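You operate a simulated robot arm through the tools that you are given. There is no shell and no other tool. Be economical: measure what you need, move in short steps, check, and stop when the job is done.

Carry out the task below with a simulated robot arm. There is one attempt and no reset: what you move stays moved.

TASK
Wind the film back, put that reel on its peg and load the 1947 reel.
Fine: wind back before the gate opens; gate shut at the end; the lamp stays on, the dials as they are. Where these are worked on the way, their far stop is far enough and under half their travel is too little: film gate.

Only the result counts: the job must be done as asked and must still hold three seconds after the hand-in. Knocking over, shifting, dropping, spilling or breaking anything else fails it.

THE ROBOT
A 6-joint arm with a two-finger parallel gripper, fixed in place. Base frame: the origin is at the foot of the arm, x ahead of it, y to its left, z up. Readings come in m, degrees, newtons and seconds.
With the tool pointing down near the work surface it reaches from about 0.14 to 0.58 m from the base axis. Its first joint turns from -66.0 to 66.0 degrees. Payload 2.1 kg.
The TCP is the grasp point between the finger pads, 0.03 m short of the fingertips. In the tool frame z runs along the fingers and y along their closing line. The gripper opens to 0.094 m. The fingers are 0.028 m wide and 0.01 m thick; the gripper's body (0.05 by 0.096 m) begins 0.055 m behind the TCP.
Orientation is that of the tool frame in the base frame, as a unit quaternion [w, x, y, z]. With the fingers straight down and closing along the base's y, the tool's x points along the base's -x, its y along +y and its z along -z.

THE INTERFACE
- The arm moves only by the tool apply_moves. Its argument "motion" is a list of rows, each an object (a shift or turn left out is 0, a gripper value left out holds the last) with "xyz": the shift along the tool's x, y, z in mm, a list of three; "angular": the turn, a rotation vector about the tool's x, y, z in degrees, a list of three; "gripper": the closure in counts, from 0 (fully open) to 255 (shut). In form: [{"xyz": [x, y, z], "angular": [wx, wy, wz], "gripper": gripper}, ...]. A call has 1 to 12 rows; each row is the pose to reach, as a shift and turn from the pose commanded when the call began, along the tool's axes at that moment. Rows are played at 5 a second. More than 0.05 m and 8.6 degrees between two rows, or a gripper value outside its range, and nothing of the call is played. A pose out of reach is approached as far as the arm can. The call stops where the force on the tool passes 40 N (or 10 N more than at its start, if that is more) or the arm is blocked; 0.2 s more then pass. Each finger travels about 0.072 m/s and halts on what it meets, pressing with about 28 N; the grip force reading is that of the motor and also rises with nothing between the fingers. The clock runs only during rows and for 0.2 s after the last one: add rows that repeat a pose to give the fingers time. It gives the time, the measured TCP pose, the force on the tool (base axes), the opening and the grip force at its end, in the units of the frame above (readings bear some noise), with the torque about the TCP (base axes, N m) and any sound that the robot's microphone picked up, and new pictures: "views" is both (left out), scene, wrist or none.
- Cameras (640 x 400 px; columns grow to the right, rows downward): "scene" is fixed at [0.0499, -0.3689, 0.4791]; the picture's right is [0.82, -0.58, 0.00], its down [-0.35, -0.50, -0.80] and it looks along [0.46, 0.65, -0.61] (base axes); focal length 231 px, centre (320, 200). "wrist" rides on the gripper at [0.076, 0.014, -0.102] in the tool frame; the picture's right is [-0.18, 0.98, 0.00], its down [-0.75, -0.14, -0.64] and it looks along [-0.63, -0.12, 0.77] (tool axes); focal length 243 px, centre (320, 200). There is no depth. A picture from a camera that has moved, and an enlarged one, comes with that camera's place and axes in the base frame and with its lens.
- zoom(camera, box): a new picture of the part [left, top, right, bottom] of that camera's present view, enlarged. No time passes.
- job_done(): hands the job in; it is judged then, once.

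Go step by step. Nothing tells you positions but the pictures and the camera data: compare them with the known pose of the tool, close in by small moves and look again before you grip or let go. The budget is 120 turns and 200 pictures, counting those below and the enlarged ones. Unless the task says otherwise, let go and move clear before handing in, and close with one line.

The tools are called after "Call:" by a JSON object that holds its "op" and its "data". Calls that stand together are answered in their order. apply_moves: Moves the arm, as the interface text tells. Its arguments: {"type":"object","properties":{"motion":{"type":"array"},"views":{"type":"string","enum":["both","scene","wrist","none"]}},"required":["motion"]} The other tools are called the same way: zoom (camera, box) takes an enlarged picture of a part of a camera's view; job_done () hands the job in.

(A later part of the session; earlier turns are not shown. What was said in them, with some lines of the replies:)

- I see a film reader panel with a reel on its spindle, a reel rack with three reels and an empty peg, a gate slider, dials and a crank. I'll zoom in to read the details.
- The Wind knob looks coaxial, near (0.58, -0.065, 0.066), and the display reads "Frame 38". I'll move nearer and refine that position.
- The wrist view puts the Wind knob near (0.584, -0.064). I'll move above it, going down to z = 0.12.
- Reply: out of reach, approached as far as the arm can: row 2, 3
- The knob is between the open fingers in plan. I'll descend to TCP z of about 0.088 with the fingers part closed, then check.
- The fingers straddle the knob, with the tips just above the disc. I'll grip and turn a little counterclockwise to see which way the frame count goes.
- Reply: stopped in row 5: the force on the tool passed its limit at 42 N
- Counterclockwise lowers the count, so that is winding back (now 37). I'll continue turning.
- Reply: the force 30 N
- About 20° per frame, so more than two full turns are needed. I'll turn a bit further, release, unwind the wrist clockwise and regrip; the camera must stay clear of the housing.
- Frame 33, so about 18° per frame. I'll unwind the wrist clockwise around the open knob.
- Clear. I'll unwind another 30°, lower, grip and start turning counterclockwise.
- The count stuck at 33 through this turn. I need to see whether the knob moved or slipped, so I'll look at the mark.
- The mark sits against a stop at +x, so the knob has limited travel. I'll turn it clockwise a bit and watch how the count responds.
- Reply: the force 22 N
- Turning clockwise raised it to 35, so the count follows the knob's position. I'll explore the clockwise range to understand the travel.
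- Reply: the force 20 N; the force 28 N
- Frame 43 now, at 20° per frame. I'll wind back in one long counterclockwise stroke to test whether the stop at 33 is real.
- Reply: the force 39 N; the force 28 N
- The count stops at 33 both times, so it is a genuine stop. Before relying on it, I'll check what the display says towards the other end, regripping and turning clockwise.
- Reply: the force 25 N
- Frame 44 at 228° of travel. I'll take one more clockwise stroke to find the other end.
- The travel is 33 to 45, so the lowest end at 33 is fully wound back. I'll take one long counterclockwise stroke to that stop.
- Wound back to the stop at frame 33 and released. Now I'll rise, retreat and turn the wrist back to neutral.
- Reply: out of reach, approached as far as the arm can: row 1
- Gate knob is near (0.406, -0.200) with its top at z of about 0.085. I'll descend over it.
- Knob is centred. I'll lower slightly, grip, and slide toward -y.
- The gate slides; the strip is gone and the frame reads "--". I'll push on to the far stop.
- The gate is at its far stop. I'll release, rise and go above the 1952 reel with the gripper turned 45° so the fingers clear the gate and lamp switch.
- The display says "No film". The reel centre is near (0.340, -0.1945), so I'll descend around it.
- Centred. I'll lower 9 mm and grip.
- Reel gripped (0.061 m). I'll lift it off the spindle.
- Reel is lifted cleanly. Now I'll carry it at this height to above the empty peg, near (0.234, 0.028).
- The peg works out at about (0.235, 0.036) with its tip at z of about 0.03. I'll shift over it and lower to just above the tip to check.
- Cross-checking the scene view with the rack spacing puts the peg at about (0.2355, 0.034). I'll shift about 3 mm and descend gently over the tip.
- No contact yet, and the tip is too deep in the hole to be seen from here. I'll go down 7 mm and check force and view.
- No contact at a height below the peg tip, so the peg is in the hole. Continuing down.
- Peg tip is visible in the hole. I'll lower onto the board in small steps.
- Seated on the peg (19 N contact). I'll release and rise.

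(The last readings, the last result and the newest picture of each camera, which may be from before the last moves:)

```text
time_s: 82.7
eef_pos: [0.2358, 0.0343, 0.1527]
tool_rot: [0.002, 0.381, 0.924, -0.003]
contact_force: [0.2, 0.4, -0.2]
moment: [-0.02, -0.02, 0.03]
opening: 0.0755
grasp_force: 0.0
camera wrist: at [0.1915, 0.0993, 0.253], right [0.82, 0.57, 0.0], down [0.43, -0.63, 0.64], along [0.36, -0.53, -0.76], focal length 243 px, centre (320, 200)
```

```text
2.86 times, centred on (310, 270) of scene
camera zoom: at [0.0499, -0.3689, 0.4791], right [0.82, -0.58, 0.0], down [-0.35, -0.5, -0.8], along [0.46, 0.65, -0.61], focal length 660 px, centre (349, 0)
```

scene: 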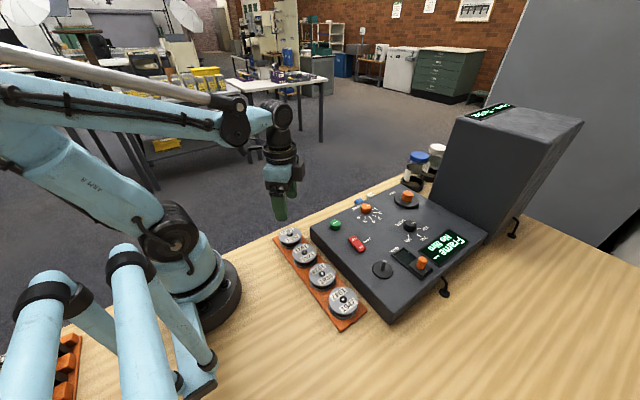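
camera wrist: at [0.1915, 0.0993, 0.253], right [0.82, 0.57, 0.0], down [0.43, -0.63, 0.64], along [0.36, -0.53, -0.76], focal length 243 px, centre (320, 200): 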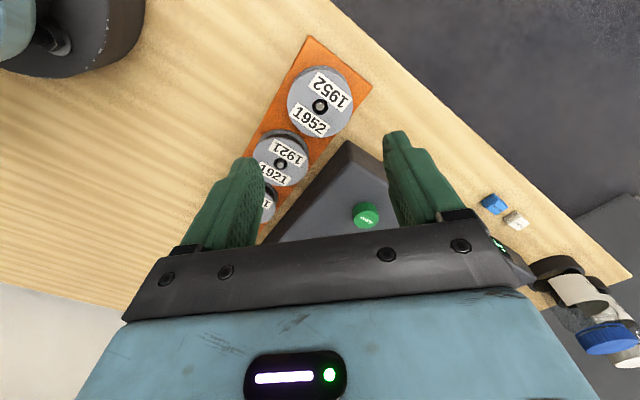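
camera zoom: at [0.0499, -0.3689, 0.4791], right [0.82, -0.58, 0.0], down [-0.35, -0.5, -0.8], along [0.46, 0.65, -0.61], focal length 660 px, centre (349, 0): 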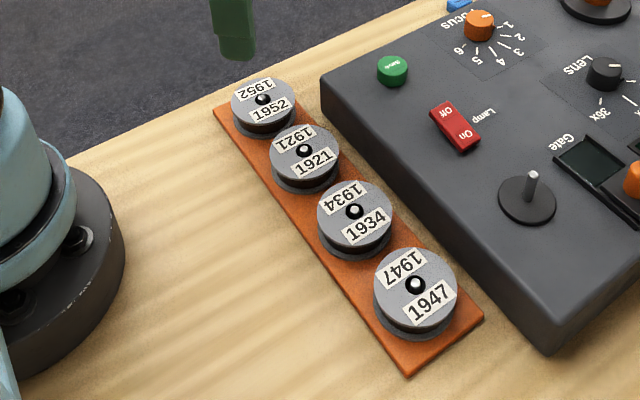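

1952 is on its peg. Next I'll go above the 1947 reel, near (0.235, -0.191).

Call:
{"op": "apply_moves", "data": {"motion": [{"xyz": [-30, -30, 0]}, {"xyz": [-60, -60, 0]}, {"xyz": [-90, -90, 0]}, {"xyz": [-120, -120, 0]}, {"xyz": [-145, -145, 0]}, {"xyz": [-159, -159, 10]}, {"xyz": [-159, -159, 30]}, {"xyz": [-159, -159, 30]}]}}

Call:
{"op": "zoom", "data": {"camera": "wrist", "box": [220, 50, 420, 220]}}

Call:
{"op": "zoom", "data": {"camera": "scene", "box": [290, 220, 410, 340]}}

```text
time_s: 84.5
eef_pos: [0.2359, -0.1907, 0.1204]
tool_rot: [0.001, 0.382, 0.924, -0.001]
contact_force: [0.2, 0.8, -0.2]
moment: [-0.04, -0.03, -0.02]
opening: 0.0756
grasp_force: 0.1
camera wrist: at [0.1928, -0.1258, 0.2225], right [0.82, 0.57, 0.0], down [0.43, -0.63, 0.64], along [0.36, -0.53, -0.76], focal length 243 px, centre (320, 200)
```

scene: 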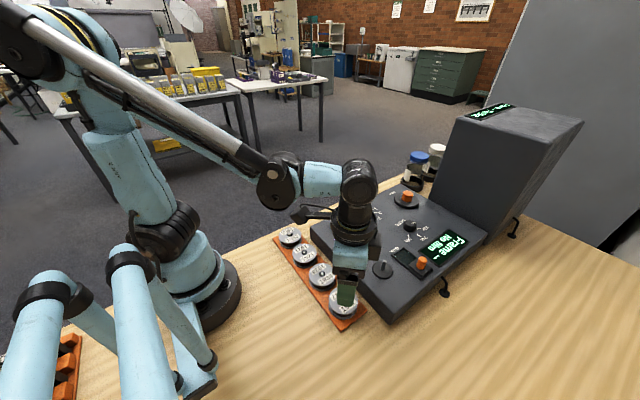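
wrist: 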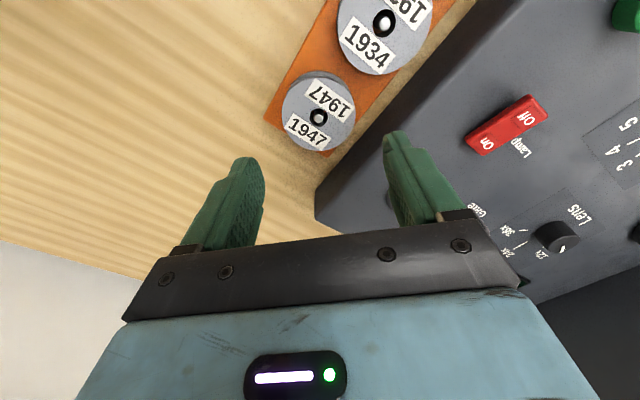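

```text
2.35 times, centred on (320, 135) of wrist
camera zoom: at [0.1928, -0.1258, 0.2225], right [0.82, 0.57, 0.0], down [0.43, -0.63, 0.64], along [0.36, -0.53, -0.76], focal length 571 px, centre (320, 353)
```

zoom: 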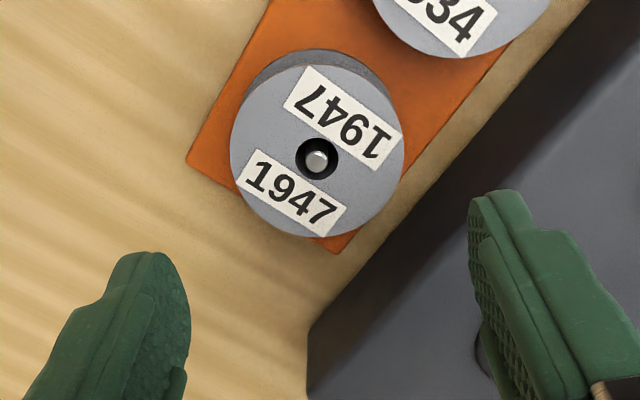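

```text
3.33 times, centred on (350, 280) of scene
camera zoom: at [0.0499, -0.3689, 0.4791], right [0.82, -0.58, 0.0], down [-0.35, -0.5, -0.8], along [0.46, 0.65, -0.61], focal length 770 px, centre (220, -67)
```

zoom: 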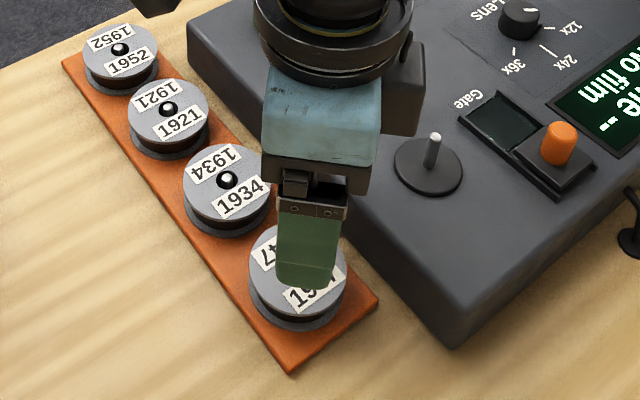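

I'm directly above 1947. To clear both the panel edge and the 1934 reel I'll turn to about 38°, narrow to 0.068 m and come partway down to check.

Call:
{"op": "apply_moves", "data": {"motion": [{"xyz": [0, 0, 15], "angular": [0, 0, -7], "gripper": 68}, {"xyz": [0, 0, 30], "angular": [0, 0, -7]}, {"xyz": [0, 0, 50], "angular": [0, 0, -7]}, {"xyz": [0, 0, 50], "angular": [0, 0, -7]}]}}

Call:
{"op": "zoom", "data": {"camera": "wrist", "box": [220, 80, 420, 250]}}

Call:
{"op": "zoom", "data": {"camera": "scene", "box": [290, 250, 390, 340]}}

```text
time_s: 85.5
eef_pos: [0.2348, -0.19, 0.0712]
tool_rot: [0.0, 0.324, 0.946, -0.002]
contact_force: [0.1, -0.1, 0.7]
moment: [0.0, 0.0, -0.02]
opening: 0.0689
grasp_force: 0.1
camera wrist: at [0.1835, -0.131, 0.1727], right [0.75, 0.66, 0.0], down [0.51, -0.57, 0.64], along [0.43, -0.48, -0.76], focal length 243 px, centre (320, 200)
```

scene: 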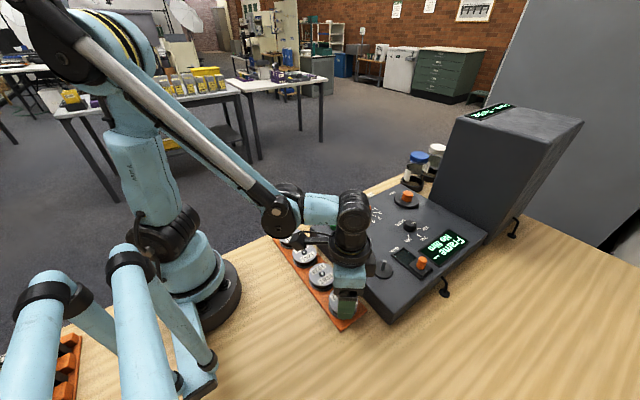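
wrist: 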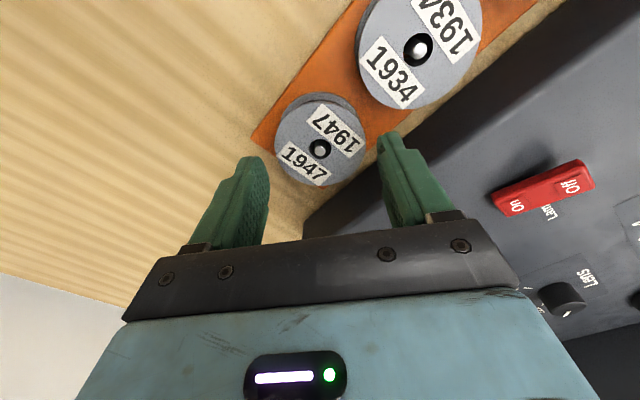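

```text
2.35 times, centred on (320, 165) of wrist
camera zoom: at [0.1835, -0.131, 0.1727], right [0.75, 0.66, 0.0], down [0.51, -0.57, 0.64], along [0.43, -0.48, -0.76], focal length 571 px, centre (320, 282)
```

zoom: 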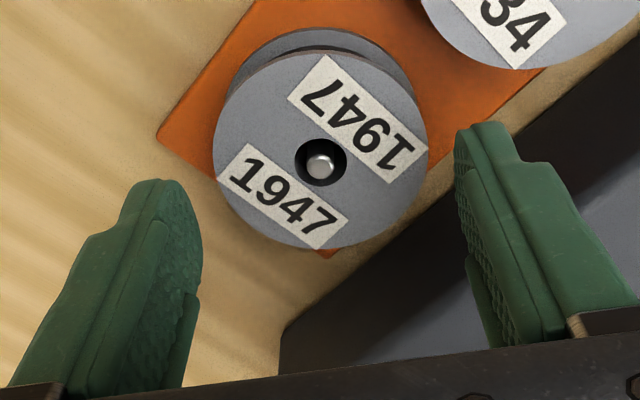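

```text
4.44 times, centred on (340, 295) of scene
camera zoom: at [0.0499, -0.3689, 0.4791], right [0.82, -0.58, 0.0], down [-0.35, -0.5, -0.8], along [0.46, 0.65, -0.61], focal length 1026 px, centre (231, -222)
```

zoom: 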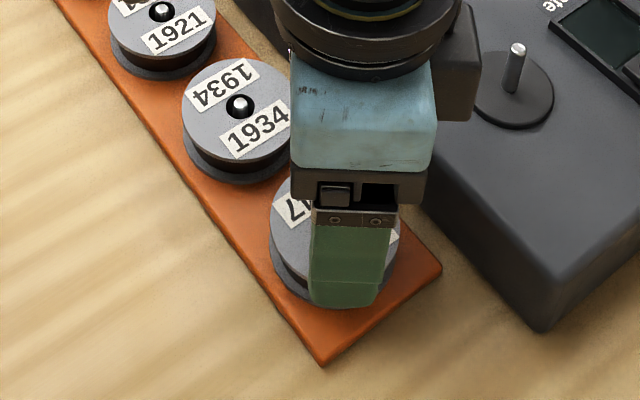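

Reel is centred between the fingers. Descending in small steps.

Call:
{"op": "apply_moves", "data": {"motion": [{"xyz": [0, 0, 6]}, {"xyz": [0, 0, 12]}, {"xyz": [0, 0, 18]}, {"xyz": [0, 0, 18]}]}}

Call:
{"op": "zoom", "data": {"camera": "wrist", "box": [220, 80, 420, 250]}}

```text
time_s: 86.5
eef_pos: [0.2364, -0.1913, 0.0531]
tool_rot: [0.001, 0.324, 0.946, -0.003]
contact_force: [-0.1, -0.2, -0.5]
moment: [0.0, -0.01, -0.01]
opening: 0.069
grasp_force: 0.0
camera wrist: at [0.1849, -0.1319, 0.1542], right [0.75, 0.66, 0.0], down [0.51, -0.57, 0.64], along [0.43, -0.48, -0.76], focal length 243 px, centre (320, 200)
```

scene: 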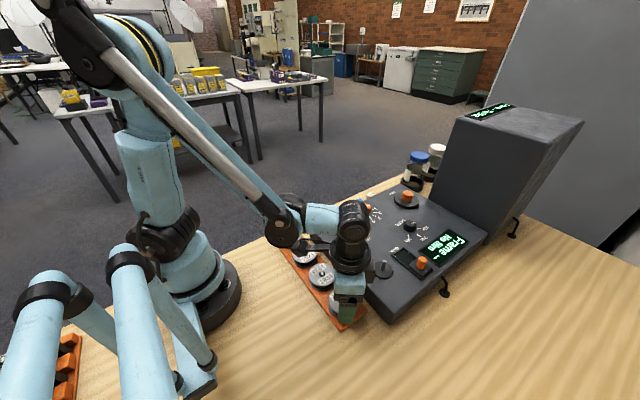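
wrist: 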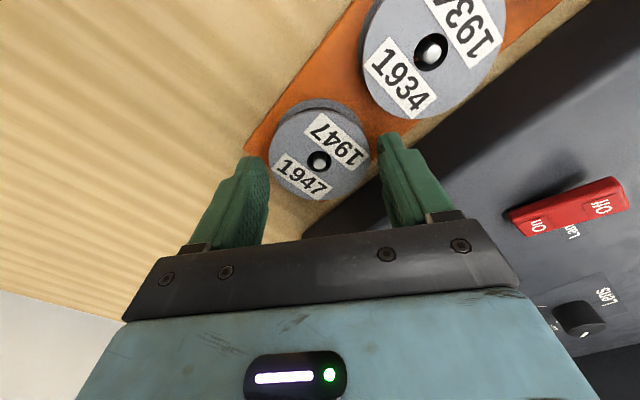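

```text
2.35 times, centred on (320, 165) of wrist
camera zoom: at [0.1849, -0.1319, 0.1542], right [0.75, 0.66, 0.0], down [0.51, -0.57, 0.64], along [0.43, -0.48, -0.76], focal length 571 px, centre (320, 282)
```

zoom: 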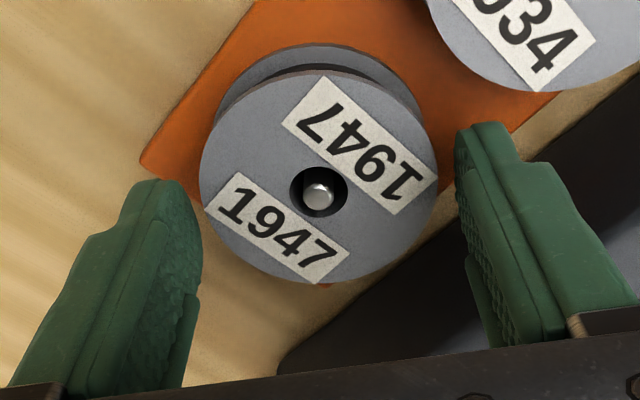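

No contact. I'll lower to TCP z of about 0.042 and grip.

Call:
{"op": "apply_moves", "data": {"motion": [{"xyz": [0, 0, 5]}, {"xyz": [0, 0, 10]}, {"xyz": [0, 0, 10], "gripper": 180}, {"xyz": [0, 0, 10]}, {"xyz": [0, 0, 10]}]}}

Call:
{"op": "zoom", "data": {"camera": "wrist", "box": [220, 80, 420, 250]}}

```text
time_s: 87.7
eef_pos: [0.2368, -0.1914, 0.0451]
tool_rot: [0.001, 0.325, 0.946, -0.002]
contact_force: [-1.0, -1.0, 6.2]
moment: [0.05, 0.0, 0.06]
opening: 0.0594
grasp_force: 28.1
camera wrist: at [0.1851, -0.1315, 0.1446], right [0.75, 0.66, 0.0], down [0.51, -0.57, 0.64], along [0.43, -0.48, -0.76], focal length 243 px, centre (320, 200)
```

scene: 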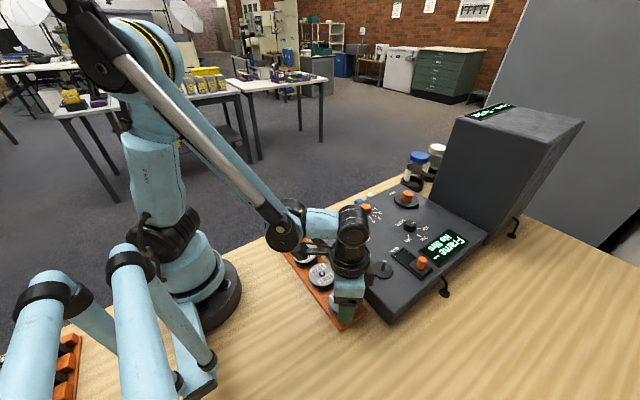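
wrist: 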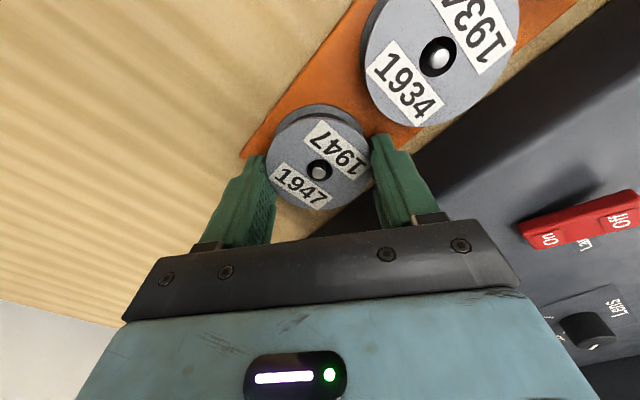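

```text
2.35 times, centred on (320, 165) of wrist
camera zoom: at [0.1851, -0.1315, 0.1446], right [0.75, 0.66, 0.0], down [0.51, -0.57, 0.64], along [0.43, -0.48, -0.76], focal length 571 px, centre (320, 282)
```

zoom: 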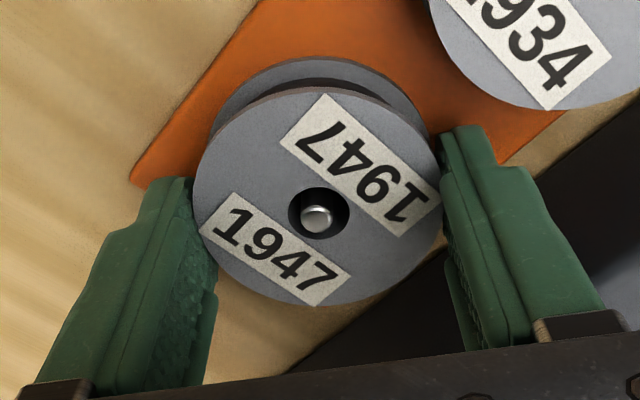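

Gripped at 0.059 m. I'll lift straight up and check.

Call:
{"op": "apply_moves", "data": {"motion": [{"xyz": [0, 0, -5]}, {"xyz": [0, 0, -15]}, {"xyz": [0, 0, -30]}, {"xyz": [0, 0, -60]}, {"xyz": [0, 0, -100]}, {"xyz": [0, 0, -100]}]}}

Call:
{"op": "zoom", "data": {"camera": "wrist", "box": [220, 80, 420, 250]}}

Call:
{"op": "zoom", "data": {"camera": "scene", "box": [270, 210, 400, 330]}}

```text
time_s: 89.1
eef_pos: [0.2353, -0.1908, 0.141]
tool_rot: [0.001, 0.323, 0.946, -0.002]
contact_force: [-1.0, -0.3, -0.3]
moment: [0.03, -0.02, -0.04]
opening: 0.0593
grasp_force: 27.7
camera wrist: at [0.1843, -0.1317, 0.243], right [0.75, 0.66, 0.0], down [0.51, -0.57, 0.64], along [0.43, -0.48, -0.76], focal length 243 px, centre (320, 200)
```

scene: 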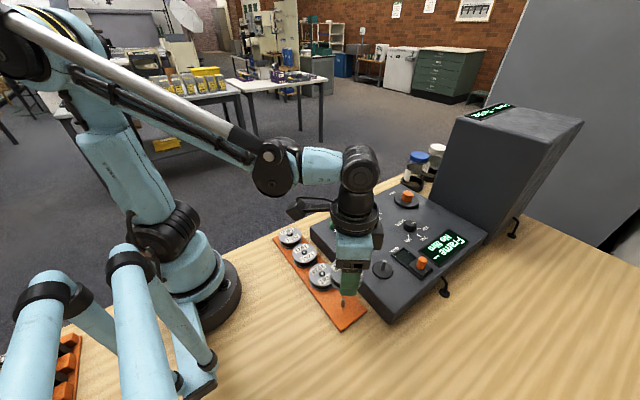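
wrist: 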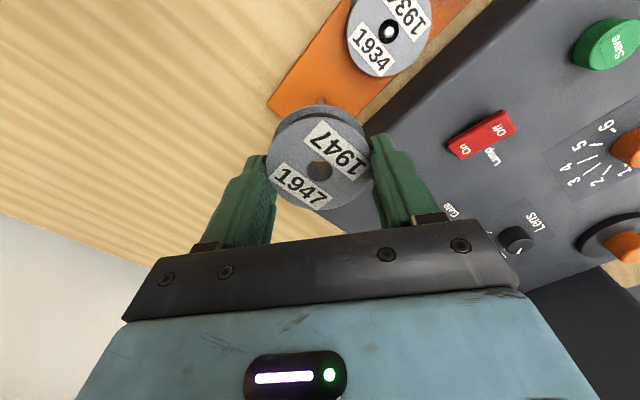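

```text
2.35 times, centred on (320, 165) of wrist
camera zoom: at [0.1843, -0.1317, 0.243], right [0.75, 0.66, 0.0], down [0.51, -0.57, 0.64], along [0.43, -0.48, -0.76], focal length 571 px, centre (320, 282)
```

zoom: 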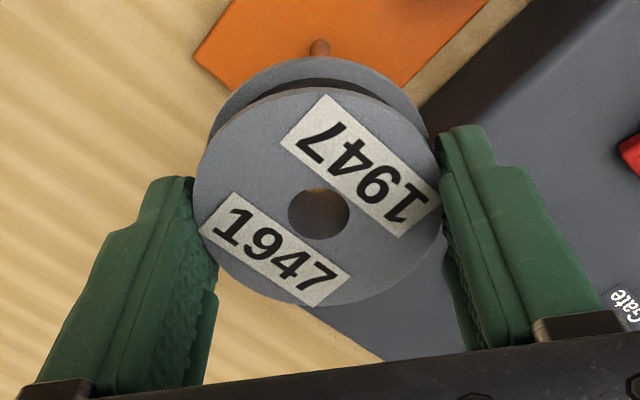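

```text
3.33 times, centred on (335, 270) of scene
camera zoom: at [0.0499, -0.3689, 0.4791], right [0.82, -0.58, 0.0], down [-0.35, -0.5, -0.8], along [0.46, 0.65, -0.61], focal length 770 px, centre (270, -33)
```

zoom: 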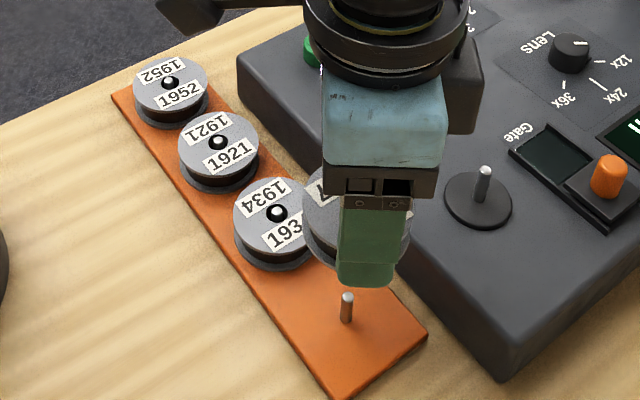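

1947 is held level. I'll carry it to above the spindle, near (0.340, -0.195).

Call:
{"op": "apply_moves", "data": {"motion": [{"xyz": [0, 0, -25]}, {"xyz": [-28, 20, -25]}, {"xyz": [-56, 40, -25]}, {"xyz": [-84.6, 61.2, -25]}, {"xyz": [-84.6, 61.2, -25]}]}}

Call:
{"op": "zoom", "data": {"camera": "wrist", "box": [220, 60, 420, 230]}}

Call:
{"op": "zoom", "data": {"camera": "scene", "box": [330, 190, 450, 300]}}

```text
time_s: 90.3
eef_pos: [0.3409, -0.1918, 0.168]
tool_rot: [0.001, 0.324, 0.946, -0.002]
contact_force: [-0.2, -0.7, -1.6]
moment: [0.03, -0.02, 0.01]
opening: 0.0591
grasp_force: 28.5
camera wrist: at [0.2892, -0.1341, 0.2687], right [0.75, 0.66, 0.0], down [0.51, -0.57, 0.64], along [0.43, -0.48, -0.76], focal length 243 px, centre (320, 200)
```

scene: 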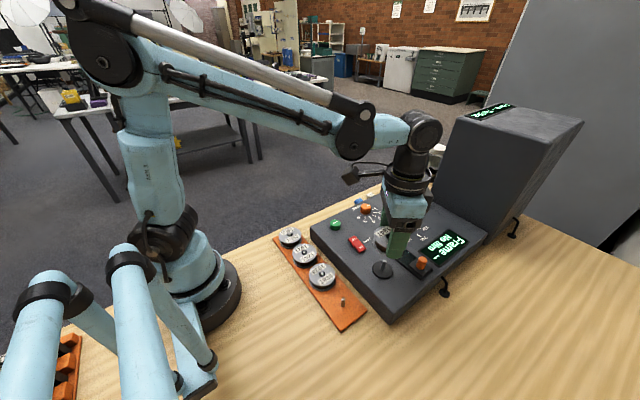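
wrist: 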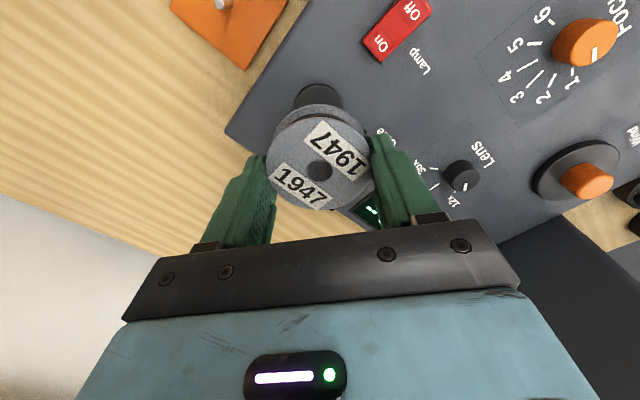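

```text
2.35 times, centred on (320, 145) of wrist
camera zoom: at [0.2892, -0.1341, 0.2687], right [0.75, 0.66, 0.0], down [0.51, -0.57, 0.64], along [0.43, -0.48, -0.76], focal length 571 px, centre (320, 329)
```

zoom: 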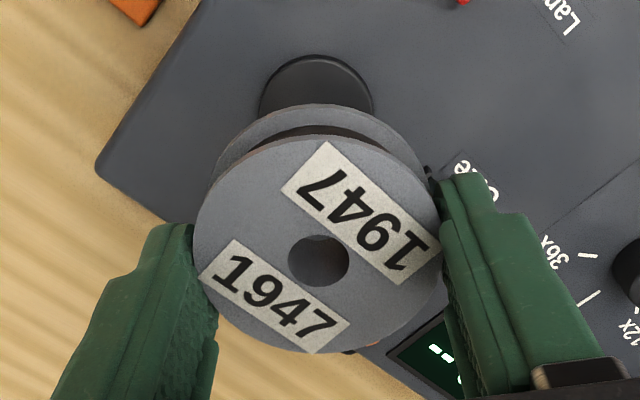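

```text
3.64 times, centred on (390, 245) of scene
camera zoom: at [0.0499, -0.3689, 0.4791], right [0.82, -0.58, 0.0], down [-0.35, -0.5, -0.8], along [0.46, 0.65, -0.61], focal length 840 px, centre (66, 36)
```

zoom: 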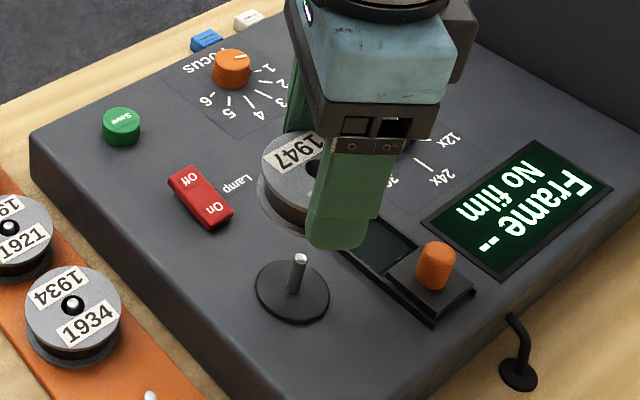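

Shifting about 2 mm by comparison with the spindle disc, then lowering until the tip should be inside the hole.

Call:
{"op": "apply_moves", "data": {"motion": [{"xyz": [-0.8, -1.9, 20]}, {"xyz": [-0.8, -1.9, 38]}, {"xyz": [-0.8, -1.9, 38]}], "views": "none"}}

Call:
{"op": "zoom", "data": {"camera": "wrist", "box": [220, 60, 420, 230]}}

Call:
{"op": "zoom", "data": {"camera": "scene", "box": [330, 220, 430, 310]}}

```text
time_s: 91.1
eef_pos: [0.3403, -0.1952, 0.1308]
tool_rot: [0.001, 0.324, 0.946, -0.002]
contact_force: [0.1, 0.1, -0.7]
moment: [0.01, -0.04, 0.04]
opening: 0.0588
grasp_force: 27.6
```

```text
2.35 times, centred on (320, 145) of wrist
camera zoom: at [0.2885, -0.1366, 0.2317], right [0.75, 0.66, 0.0], down [0.51, -0.57, 0.64], along [0.43, -0.48, -0.76], focal length 571 px, centre (320, 329)
```

zoom: 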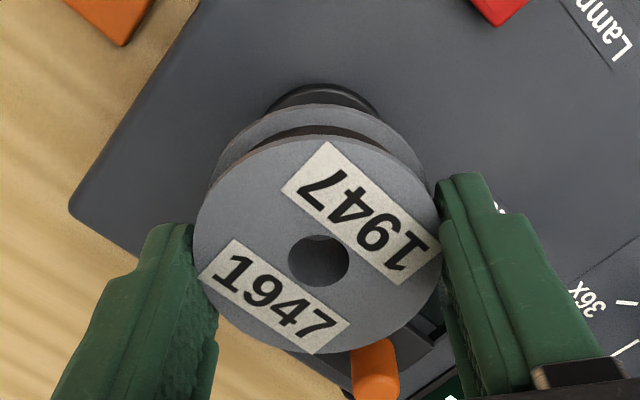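

```text
4.44 times, centred on (380, 265) of scene
camera zoom: at [0.0499, -0.3689, 0.4791], right [0.82, -0.58, 0.0], down [-0.35, -0.5, -0.8], along [0.46, 0.65, -0.61], focal length 1026 px, centre (53, -89)
```

zoom: 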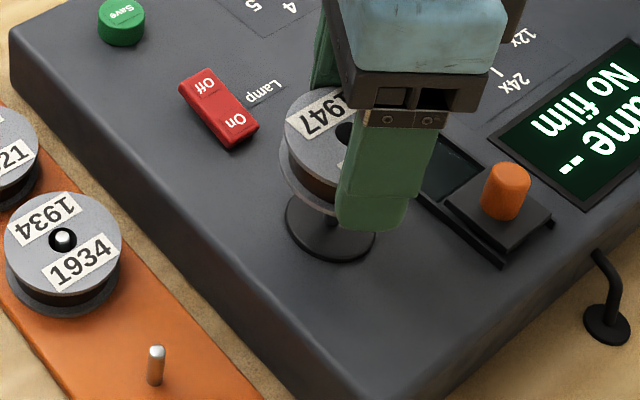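

Aligned. Lowering further with force checks.

Call:
{"op": "apply_moves", "data": {"motion": [{"xyz": [0, 0, 8]}, {"xyz": [0, 0, 15]}, {"xyz": [0, 0, 22]}, {"xyz": [0, 0, 29]}, {"xyz": [0, 0, 29]}], "views": "none"}}

Call:
{"op": "zoom", "data": {"camera": "wrist", "box": [220, 60, 420, 230]}}

```text
time_s: 92.3
eef_pos: [0.3399, -0.1957, 0.1009]
tool_rot: [0.002, 0.325, 0.946, -0.002]
contact_force: [-0.3, -0.4, -0.1]
moment: [0.03, 0.01, 0.01]
opening: 0.059
grasp_force: 27.9
```

```text
2.35 times, centred on (320, 145) of wrist
camera zoom: at [0.2886, -0.137, 0.2028], right [0.75, 0.66, 0.0], down [0.51, -0.57, 0.64], along [0.43, -0.48, -0.76], focal length 571 px, centre (320, 329)
```

zoom: 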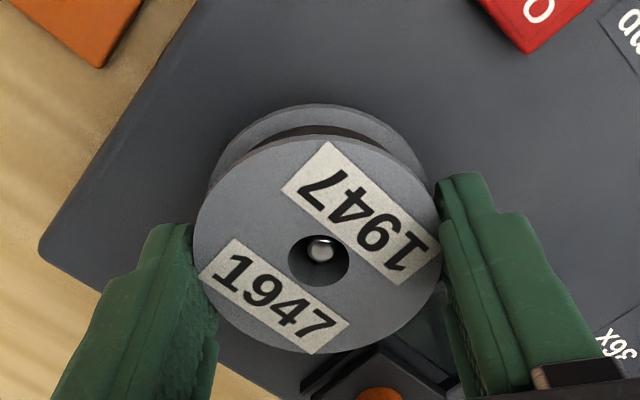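

Spindle tip is in the hole. Lowering to contact.

Call:
{"op": "apply_moves", "data": {"motion": [{"xyz": [0, 0, 3]}, {"xyz": [0, 0, 6]}, {"xyz": [0, 0, 8]}, {"xyz": [0, 0, 9]}, {"xyz": [0, 0, 10]}, {"xyz": [0, 0, 10]}], "views": "none"}}

Call:
{"op": "zoom", "data": {"camera": "wrist", "box": [220, 60, 420, 230]}}

```text
time_s: 93.7
eef_pos: [0.3411, -0.1969, 0.091]
tool_rot: [0.001, 0.324, 0.946, -0.003]
contact_force: [-0.5, 0.2, -0.6]
moment: [0.03, -0.02, 0.01]
opening: 0.0589
grasp_force: 28.1
```

```text
2.35 times, centred on (320, 145) of wrist
camera zoom: at [0.2887, -0.1375, 0.1929], right [0.75, 0.66, 0.0], down [0.51, -0.57, 0.64], along [0.43, -0.48, -0.76], focal length 571 px, centre (320, 329)
```

zoom: 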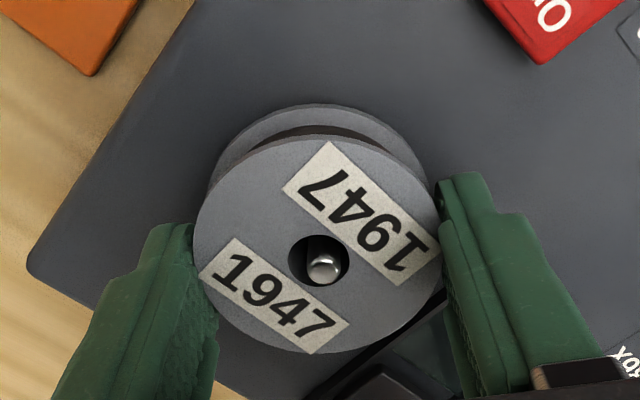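

Call:
{"op": "apply_moves", "data": {"motion": [{"xyz": [0, 0, 1]}, {"xyz": [0, 0, 2]}, {"xyz": [0, 0, 3]}, {"xyz": [0, 0, 3]}], "views": "none"}}

Call:
{"op": "zoom", "data": {"camera": "scene", "box": [330, 220, 430, 310]}}

```text
time_s: 94.7
eef_pos: [0.3408, -0.1966, 0.0885]
tool_rot: [0.001, 0.324, 0.946, -0.002]
contact_force: [-1.4, -0.2, 6.4]
moment: [0.04, -0.03, 0.0]
opening: 0.0576
grasp_force: 28.0
```

```text
4.44 times, centred on (380, 265) of scene
camera zoom: at [0.0499, -0.3689, 0.4791], right [0.82, -0.58, 0.0], down [-0.35, -0.5, -0.8], along [0.46, 0.65, -0.61], focal length 1026 px, centre (53, -89)
```

zoom: 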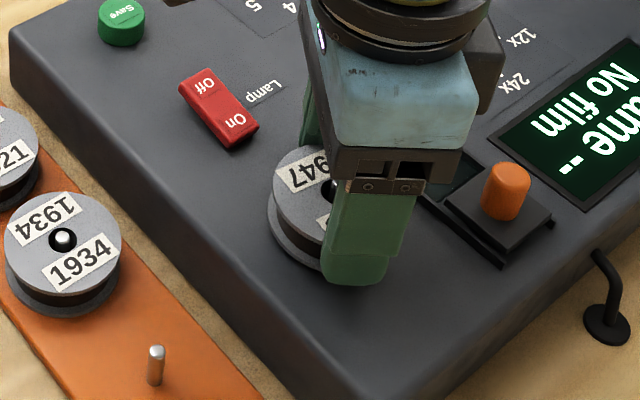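

Contact on the base: the reel appears seated. I'll release, rise and check.

Call:
{"op": "apply_moves", "data": {"motion": [{"xyz": [0, 0, 2.5]}, {"xyz": [0, 0, 2.5], "gripper": 50}, {"xyz": [0, 0, 2.5]}, {"xyz": [0, 0, -12]}, {"xyz": [0, 0, -40]}, {"xyz": [0, 0, -80]}, {"xyz": [0, 0, -80]}]}}

Call:
{"op": "zoom", "data": {"camera": "scene", "box": [330, 210, 450, 310]}}

```text
time_s: 96.3
eef_pos: [0.3402, -0.1961, 0.1655]
tool_rot: [0.001, 0.324, 0.946, -0.002]
contact_force: [0.1, -0.4, 0.7]
moment: [-0.05, 0.0, -0.02]
opening: 0.0755
grasp_force: 0.0
camera wrist: at [0.2879, -0.1368, 0.2676], right [0.75, 0.66, 0.0], down [0.51, -0.57, 0.64], along [0.43, -0.48, -0.76], focal length 243 px, centre (320, 200)
```

scene: 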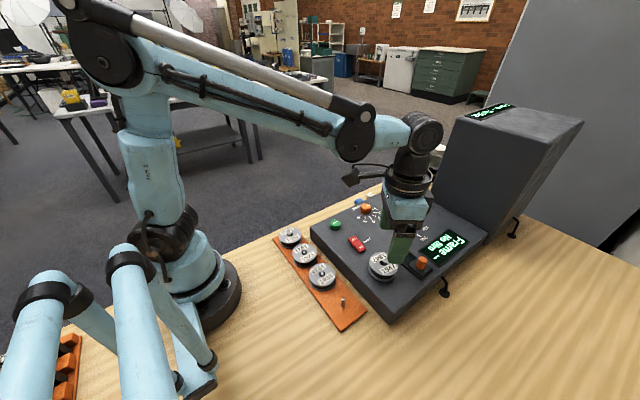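
wrist: 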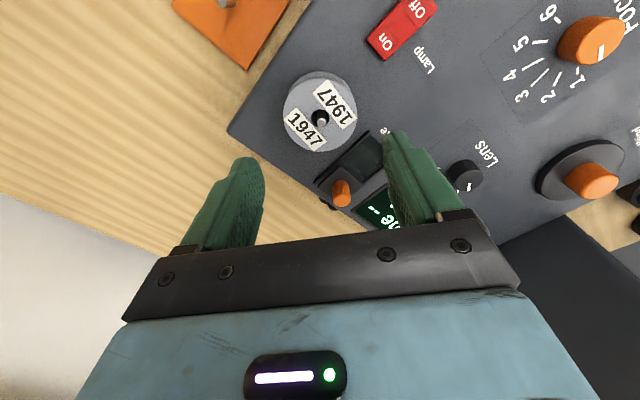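

```text
4.00 times, centred on (390, 260) of scene
camera zoom: at [0.0499, -0.3689, 0.4791], right [0.82, -0.58, 0.0], down [-0.35, -0.5, -0.8], along [0.46, 0.65, -0.61], focal length 924 px, centre (40, -40)
```

zoom: 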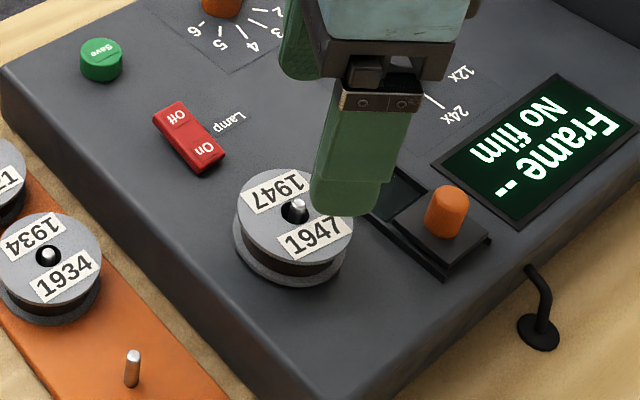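

The 1947 reel is seated on the spindle. Now I'll go to the gate knob, near (0.409, -0.244), with the wrist back at neutral.

Call:
{"op": "apply_moves", "data": {"motion": [{"xyz": [-28, 1.5, 0], "angular": [0, 0, -7.6]}, {"xyz": [-56, 3, 0], "angular": [0, 0, -15.2]}, {"xyz": [-84, 4.7, 0], "angular": [0, 0, -22.8]}, {"xyz": [-84, 4.7, 0], "angular": [0, 0, -30.4]}, {"xyz": [-84, 4.7, 0], "angular": [0, 0, -37.8], "gripper": 80}, {"xyz": [-84, 4.7, 20], "angular": [0, 0, -37.8]}, {"xyz": [-84, 4.7, 40], "angular": [0, 0, -37.8]}, {"xyz": [-84, 4.7, 40], "angular": [0, 0, -37.8]}]}}

Call:
{"op": "zoom", "data": {"camera": "scene", "box": [340, 200, 480, 300]}}

```text
time_s: 98.1
eef_pos: [0.4092, -0.2447, 0.1259]
tool_rot: [0.0, -0.001, 1.0, -0.002]
contact_force: [0.2, 0.1, 0.2]
moment: [0.0, -0.01, 0.01]
opening: 0.0645
grasp_force: 0.0
camera wrist: at [0.3324, -0.2291, 0.2289], right [0.18, 0.98, 0.0], down [0.75, -0.14, 0.64], along [0.63, -0.12, -0.77], focal length 243 px, centre (320, 200)
```

scene: 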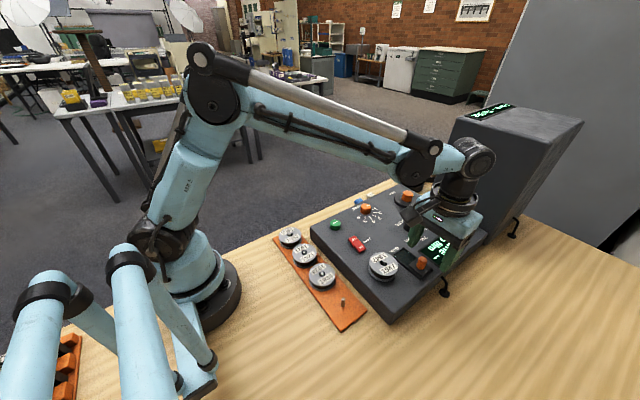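
wrist: 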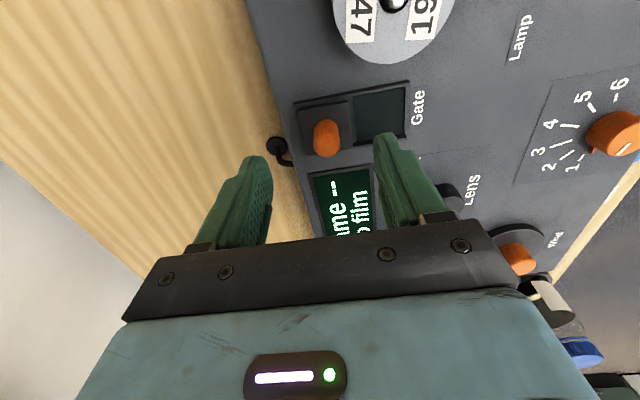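

```text
4.00 times, centred on (410, 250) of scene
camera zoom: at [0.0499, -0.3689, 0.4791], right [0.82, -0.58, 0.0], down [-0.35, -0.5, -0.8], along [0.46, 0.65, -0.61], focal length 924 px, centre (-40, 0)
```

zoom: 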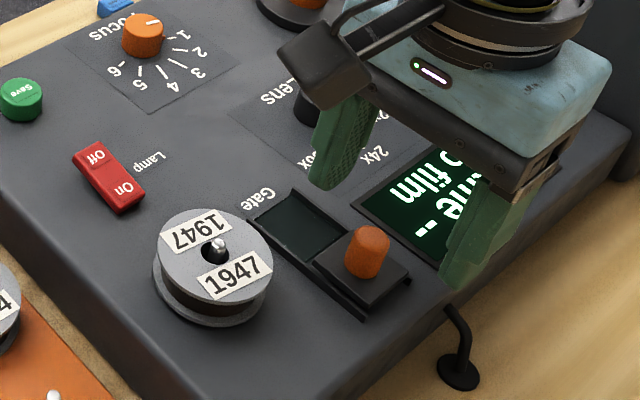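

The knob lies between the fingers. I'll descend, close and slide toward +y.

Call:
{"op": "apply_moves", "data": {"motion": [{"xyz": [0, 0, 15]}, {"xyz": [0, 0, 30]}, {"xyz": [0, 0, 30], "gripper": 200}, {"xyz": [0, 0, 30]}, {"xyz": [0, 7, 30]}, {"xyz": [0, 14, 30]}, {"xyz": [0, 21, 30]}, {"xyz": [0, 28, 30]}, {"xyz": [0, 34, 30]}, {"xyz": [0, 40, 30]}, {"xyz": [0, 45, 30]}, {"xyz": [0, 49, 30]}]}}

Call:
{"op": "zoom", "data": {"camera": "scene", "box": [340, 200, 480, 300]}}

```text
time_s: 100.7
eef_pos: [0.4096, -0.1958, 0.0977]
tool_rot: [0.0, 0.001, 1.0, -0.003]
contact_force: [-1.1, -6.5, -1.8]
moment: [-0.12, -0.04, 0.0]
opening: 0.0239
grasp_force: 3.5
camera wrist: at [0.3329, -0.1801, 0.1998], right [0.19, 0.98, -0.01], down [0.75, -0.14, 0.64], along [0.63, -0.12, -0.77], focal length 243 px, centre (320, 200)
```

scene: 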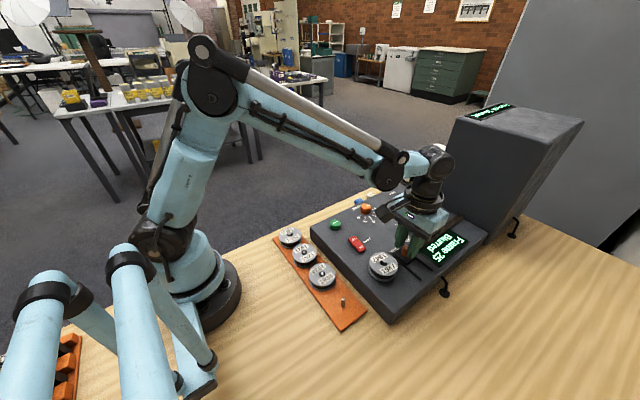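
wrist: 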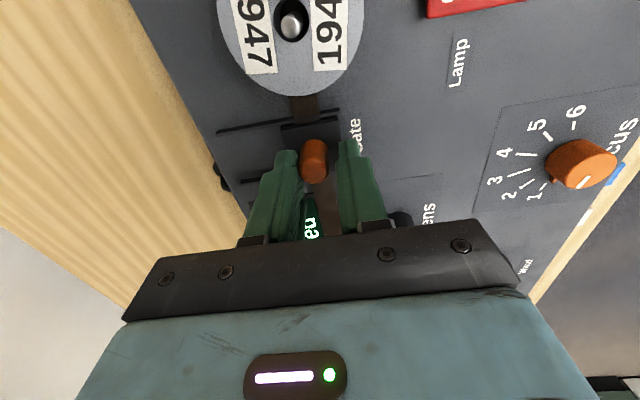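

```text
4.00 times, centred on (410, 250) of scene
camera zoom: at [0.0499, -0.3689, 0.4791], right [0.82, -0.58, 0.0], down [-0.35, -0.5, -0.8], along [0.46, 0.65, -0.61], focal length 924 px, centre (-40, 0)
```

zoom: 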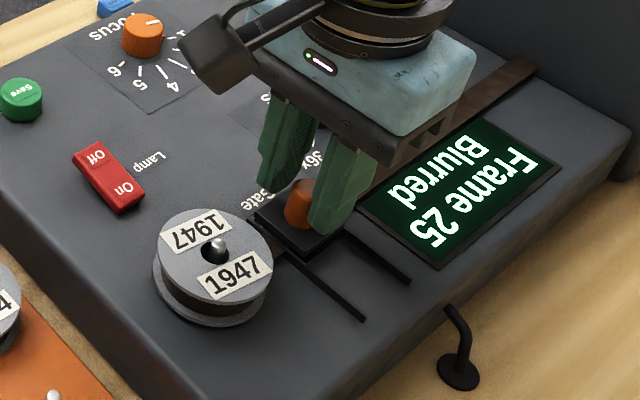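

The 1947 film is loaded ("Frame 25") and the gate is against its closed stop. Releasing and moving clear.

Call:
{"op": "apply_moves", "data": {"motion": [{"xyz": [0, 2, 0]}, {"xyz": [0, -1, 0], "gripper": 90}, {"xyz": [0, -1, 0]}, {"xyz": [0, -1, -30]}, {"xyz": [0, -1, -70]}, {"xyz": [40, 10, -110]}, {"xyz": [80, 40, -140]}, {"xyz": [100, 80, -160]}, {"xyz": [100, 110, -170]}, {"xyz": [100, 110, -170]}]}}

Call:
{"op": "zoom", "data": {"camera": "scene", "box": [260, 180, 500, 330]}}

Call:
{"op": "zoom", "data": {"camera": "scene", "box": [340, 180, 480, 300]}}

```text
refused: row 6 steps farther than a row can; nothing moved
```

```text
2.67 times, centred on (380, 255) of scene
camera zoom: at [0.0499, -0.3689, 0.4791], right [0.82, -0.58, 0.0], down [-0.35, -0.5, -0.8], along [0.46, 0.65, -0.61], focal length 616 px, centre (160, 53)
```

zoom: 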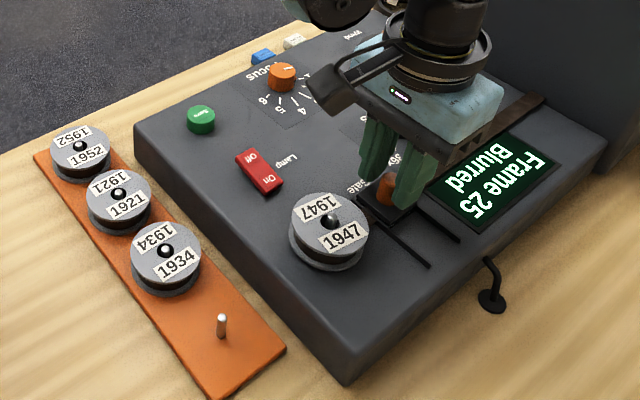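

```text
3.33 times, centred on (410, 240) of scene
camera zoom: at [0.0499, -0.3689, 0.4791], right [0.82, -0.58, 0.0], down [-0.35, -0.5, -0.8], along [0.46, 0.65, -0.61], focal length 770 px, centre (20, 67)
```

zoom: 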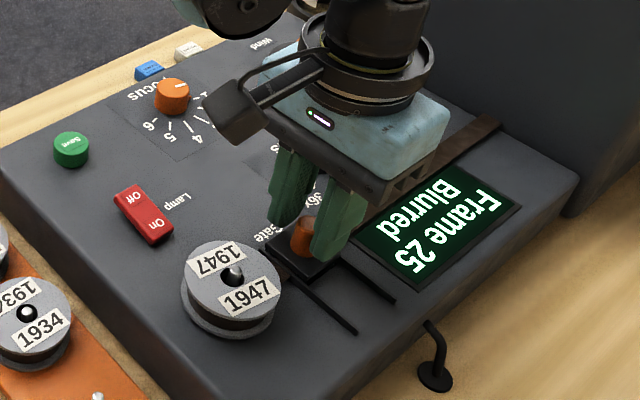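

The last move was refused because one step was too long. I'll repeat it with shorter steps.

Call:
{"op": "apply_moves", "data": {"motion": [{"xyz": [0, 2, 0]}, {"xyz": [0, -1, 0], "gripper": 90}, {"xyz": [0, -1, 0]}, {"xyz": [0, -1, -30]}, {"xyz": [0, -1, -70]}, {"xyz": [20, 5, -105]}, {"xyz": [50, 20, -130]}, {"xyz": [80, 45, -150]}, {"xyz": [100, 80, -160]}, {"xyz": [100, 110, -170]}, {"xyz": [100, 110, -170]}]}}

Call:
{"op": "zoom", "data": {"camera": "scene", "box": [260, 180, 500, 330]}}

Call:
{"op": "zoom", "data": {"camera": "scene", "box": [340, 180, 480, 300]}}

```text
time_s: 103.1
eef_pos: [0.3107, -0.0846, 0.2684]
tool_rot: [0.0, 0.0, 1.0, -0.002]
contact_force: [0.6, 0.9, -0.8]
moment: [0.02, 0.01, 0.02]
opening: 0.0609
grasp_force: 0.0
camera wrist: at [0.234, -0.0691, 0.3703], right [0.18, 0.98, 0.0], down [0.75, -0.14, 0.64], along [0.63, -0.12, -0.77], focal length 243 px, centre (320, 200)
```

scene: 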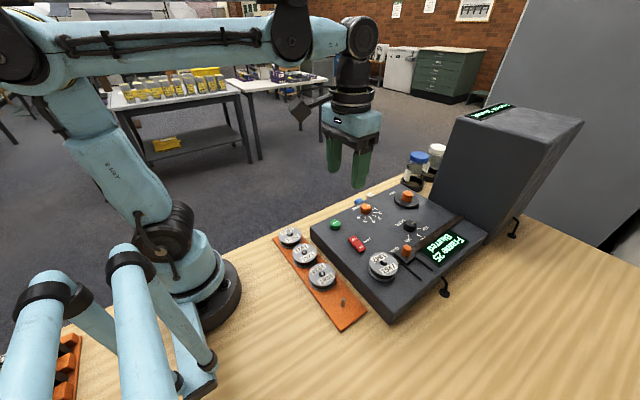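
wrist: 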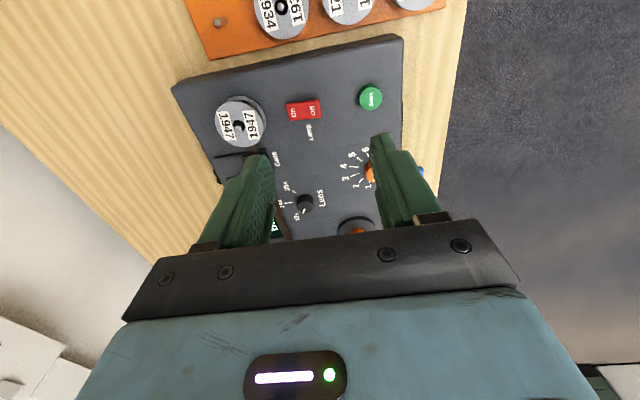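

```text
2.67 times, centred on (380, 255) of scene
camera zoom: at [0.0499, -0.3689, 0.4791], right [0.82, -0.58, 0.0], down [-0.35, -0.5, -0.8], along [0.46, 0.65, -0.61], focal length 616 px, centre (160, 53)
```

zoom: 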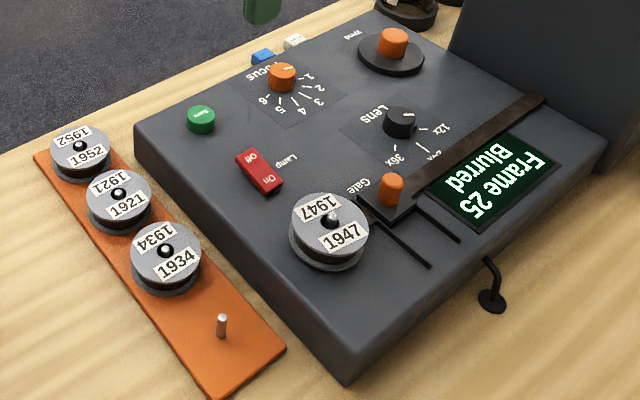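

```text
3.33 times, centred on (410, 240) of scene
camera zoom: at [0.0499, -0.3689, 0.4791], right [0.82, -0.58, 0.0], down [-0.35, -0.5, -0.8], along [0.46, 0.65, -0.61], focal length 770 px, centre (20, 67)
```

zoom: 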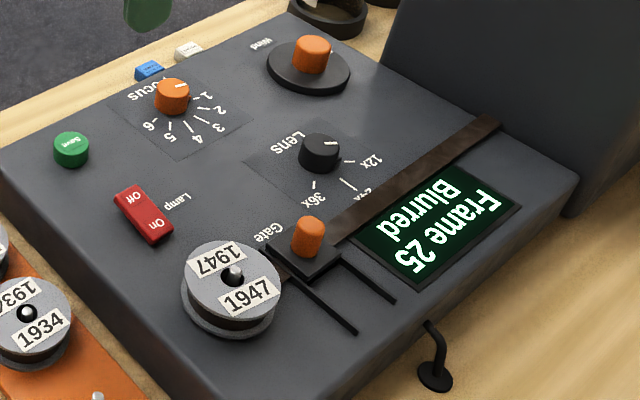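

Everything looks as asked: 1952 is on its peg, 1947 is on the spindle, the gate is shut, and the lamp and dials are unchanged. I'm handing it in.

Call:
{"op": "job_done", "data": {}}

```text
The job is handed in.
```

I wound the 1952 film back to its stop (frame 33) and put that reel on its peg. The 1947 reel is loaded with the gate shut (it now reads frame 25), and the lamp and dials were left as they were.
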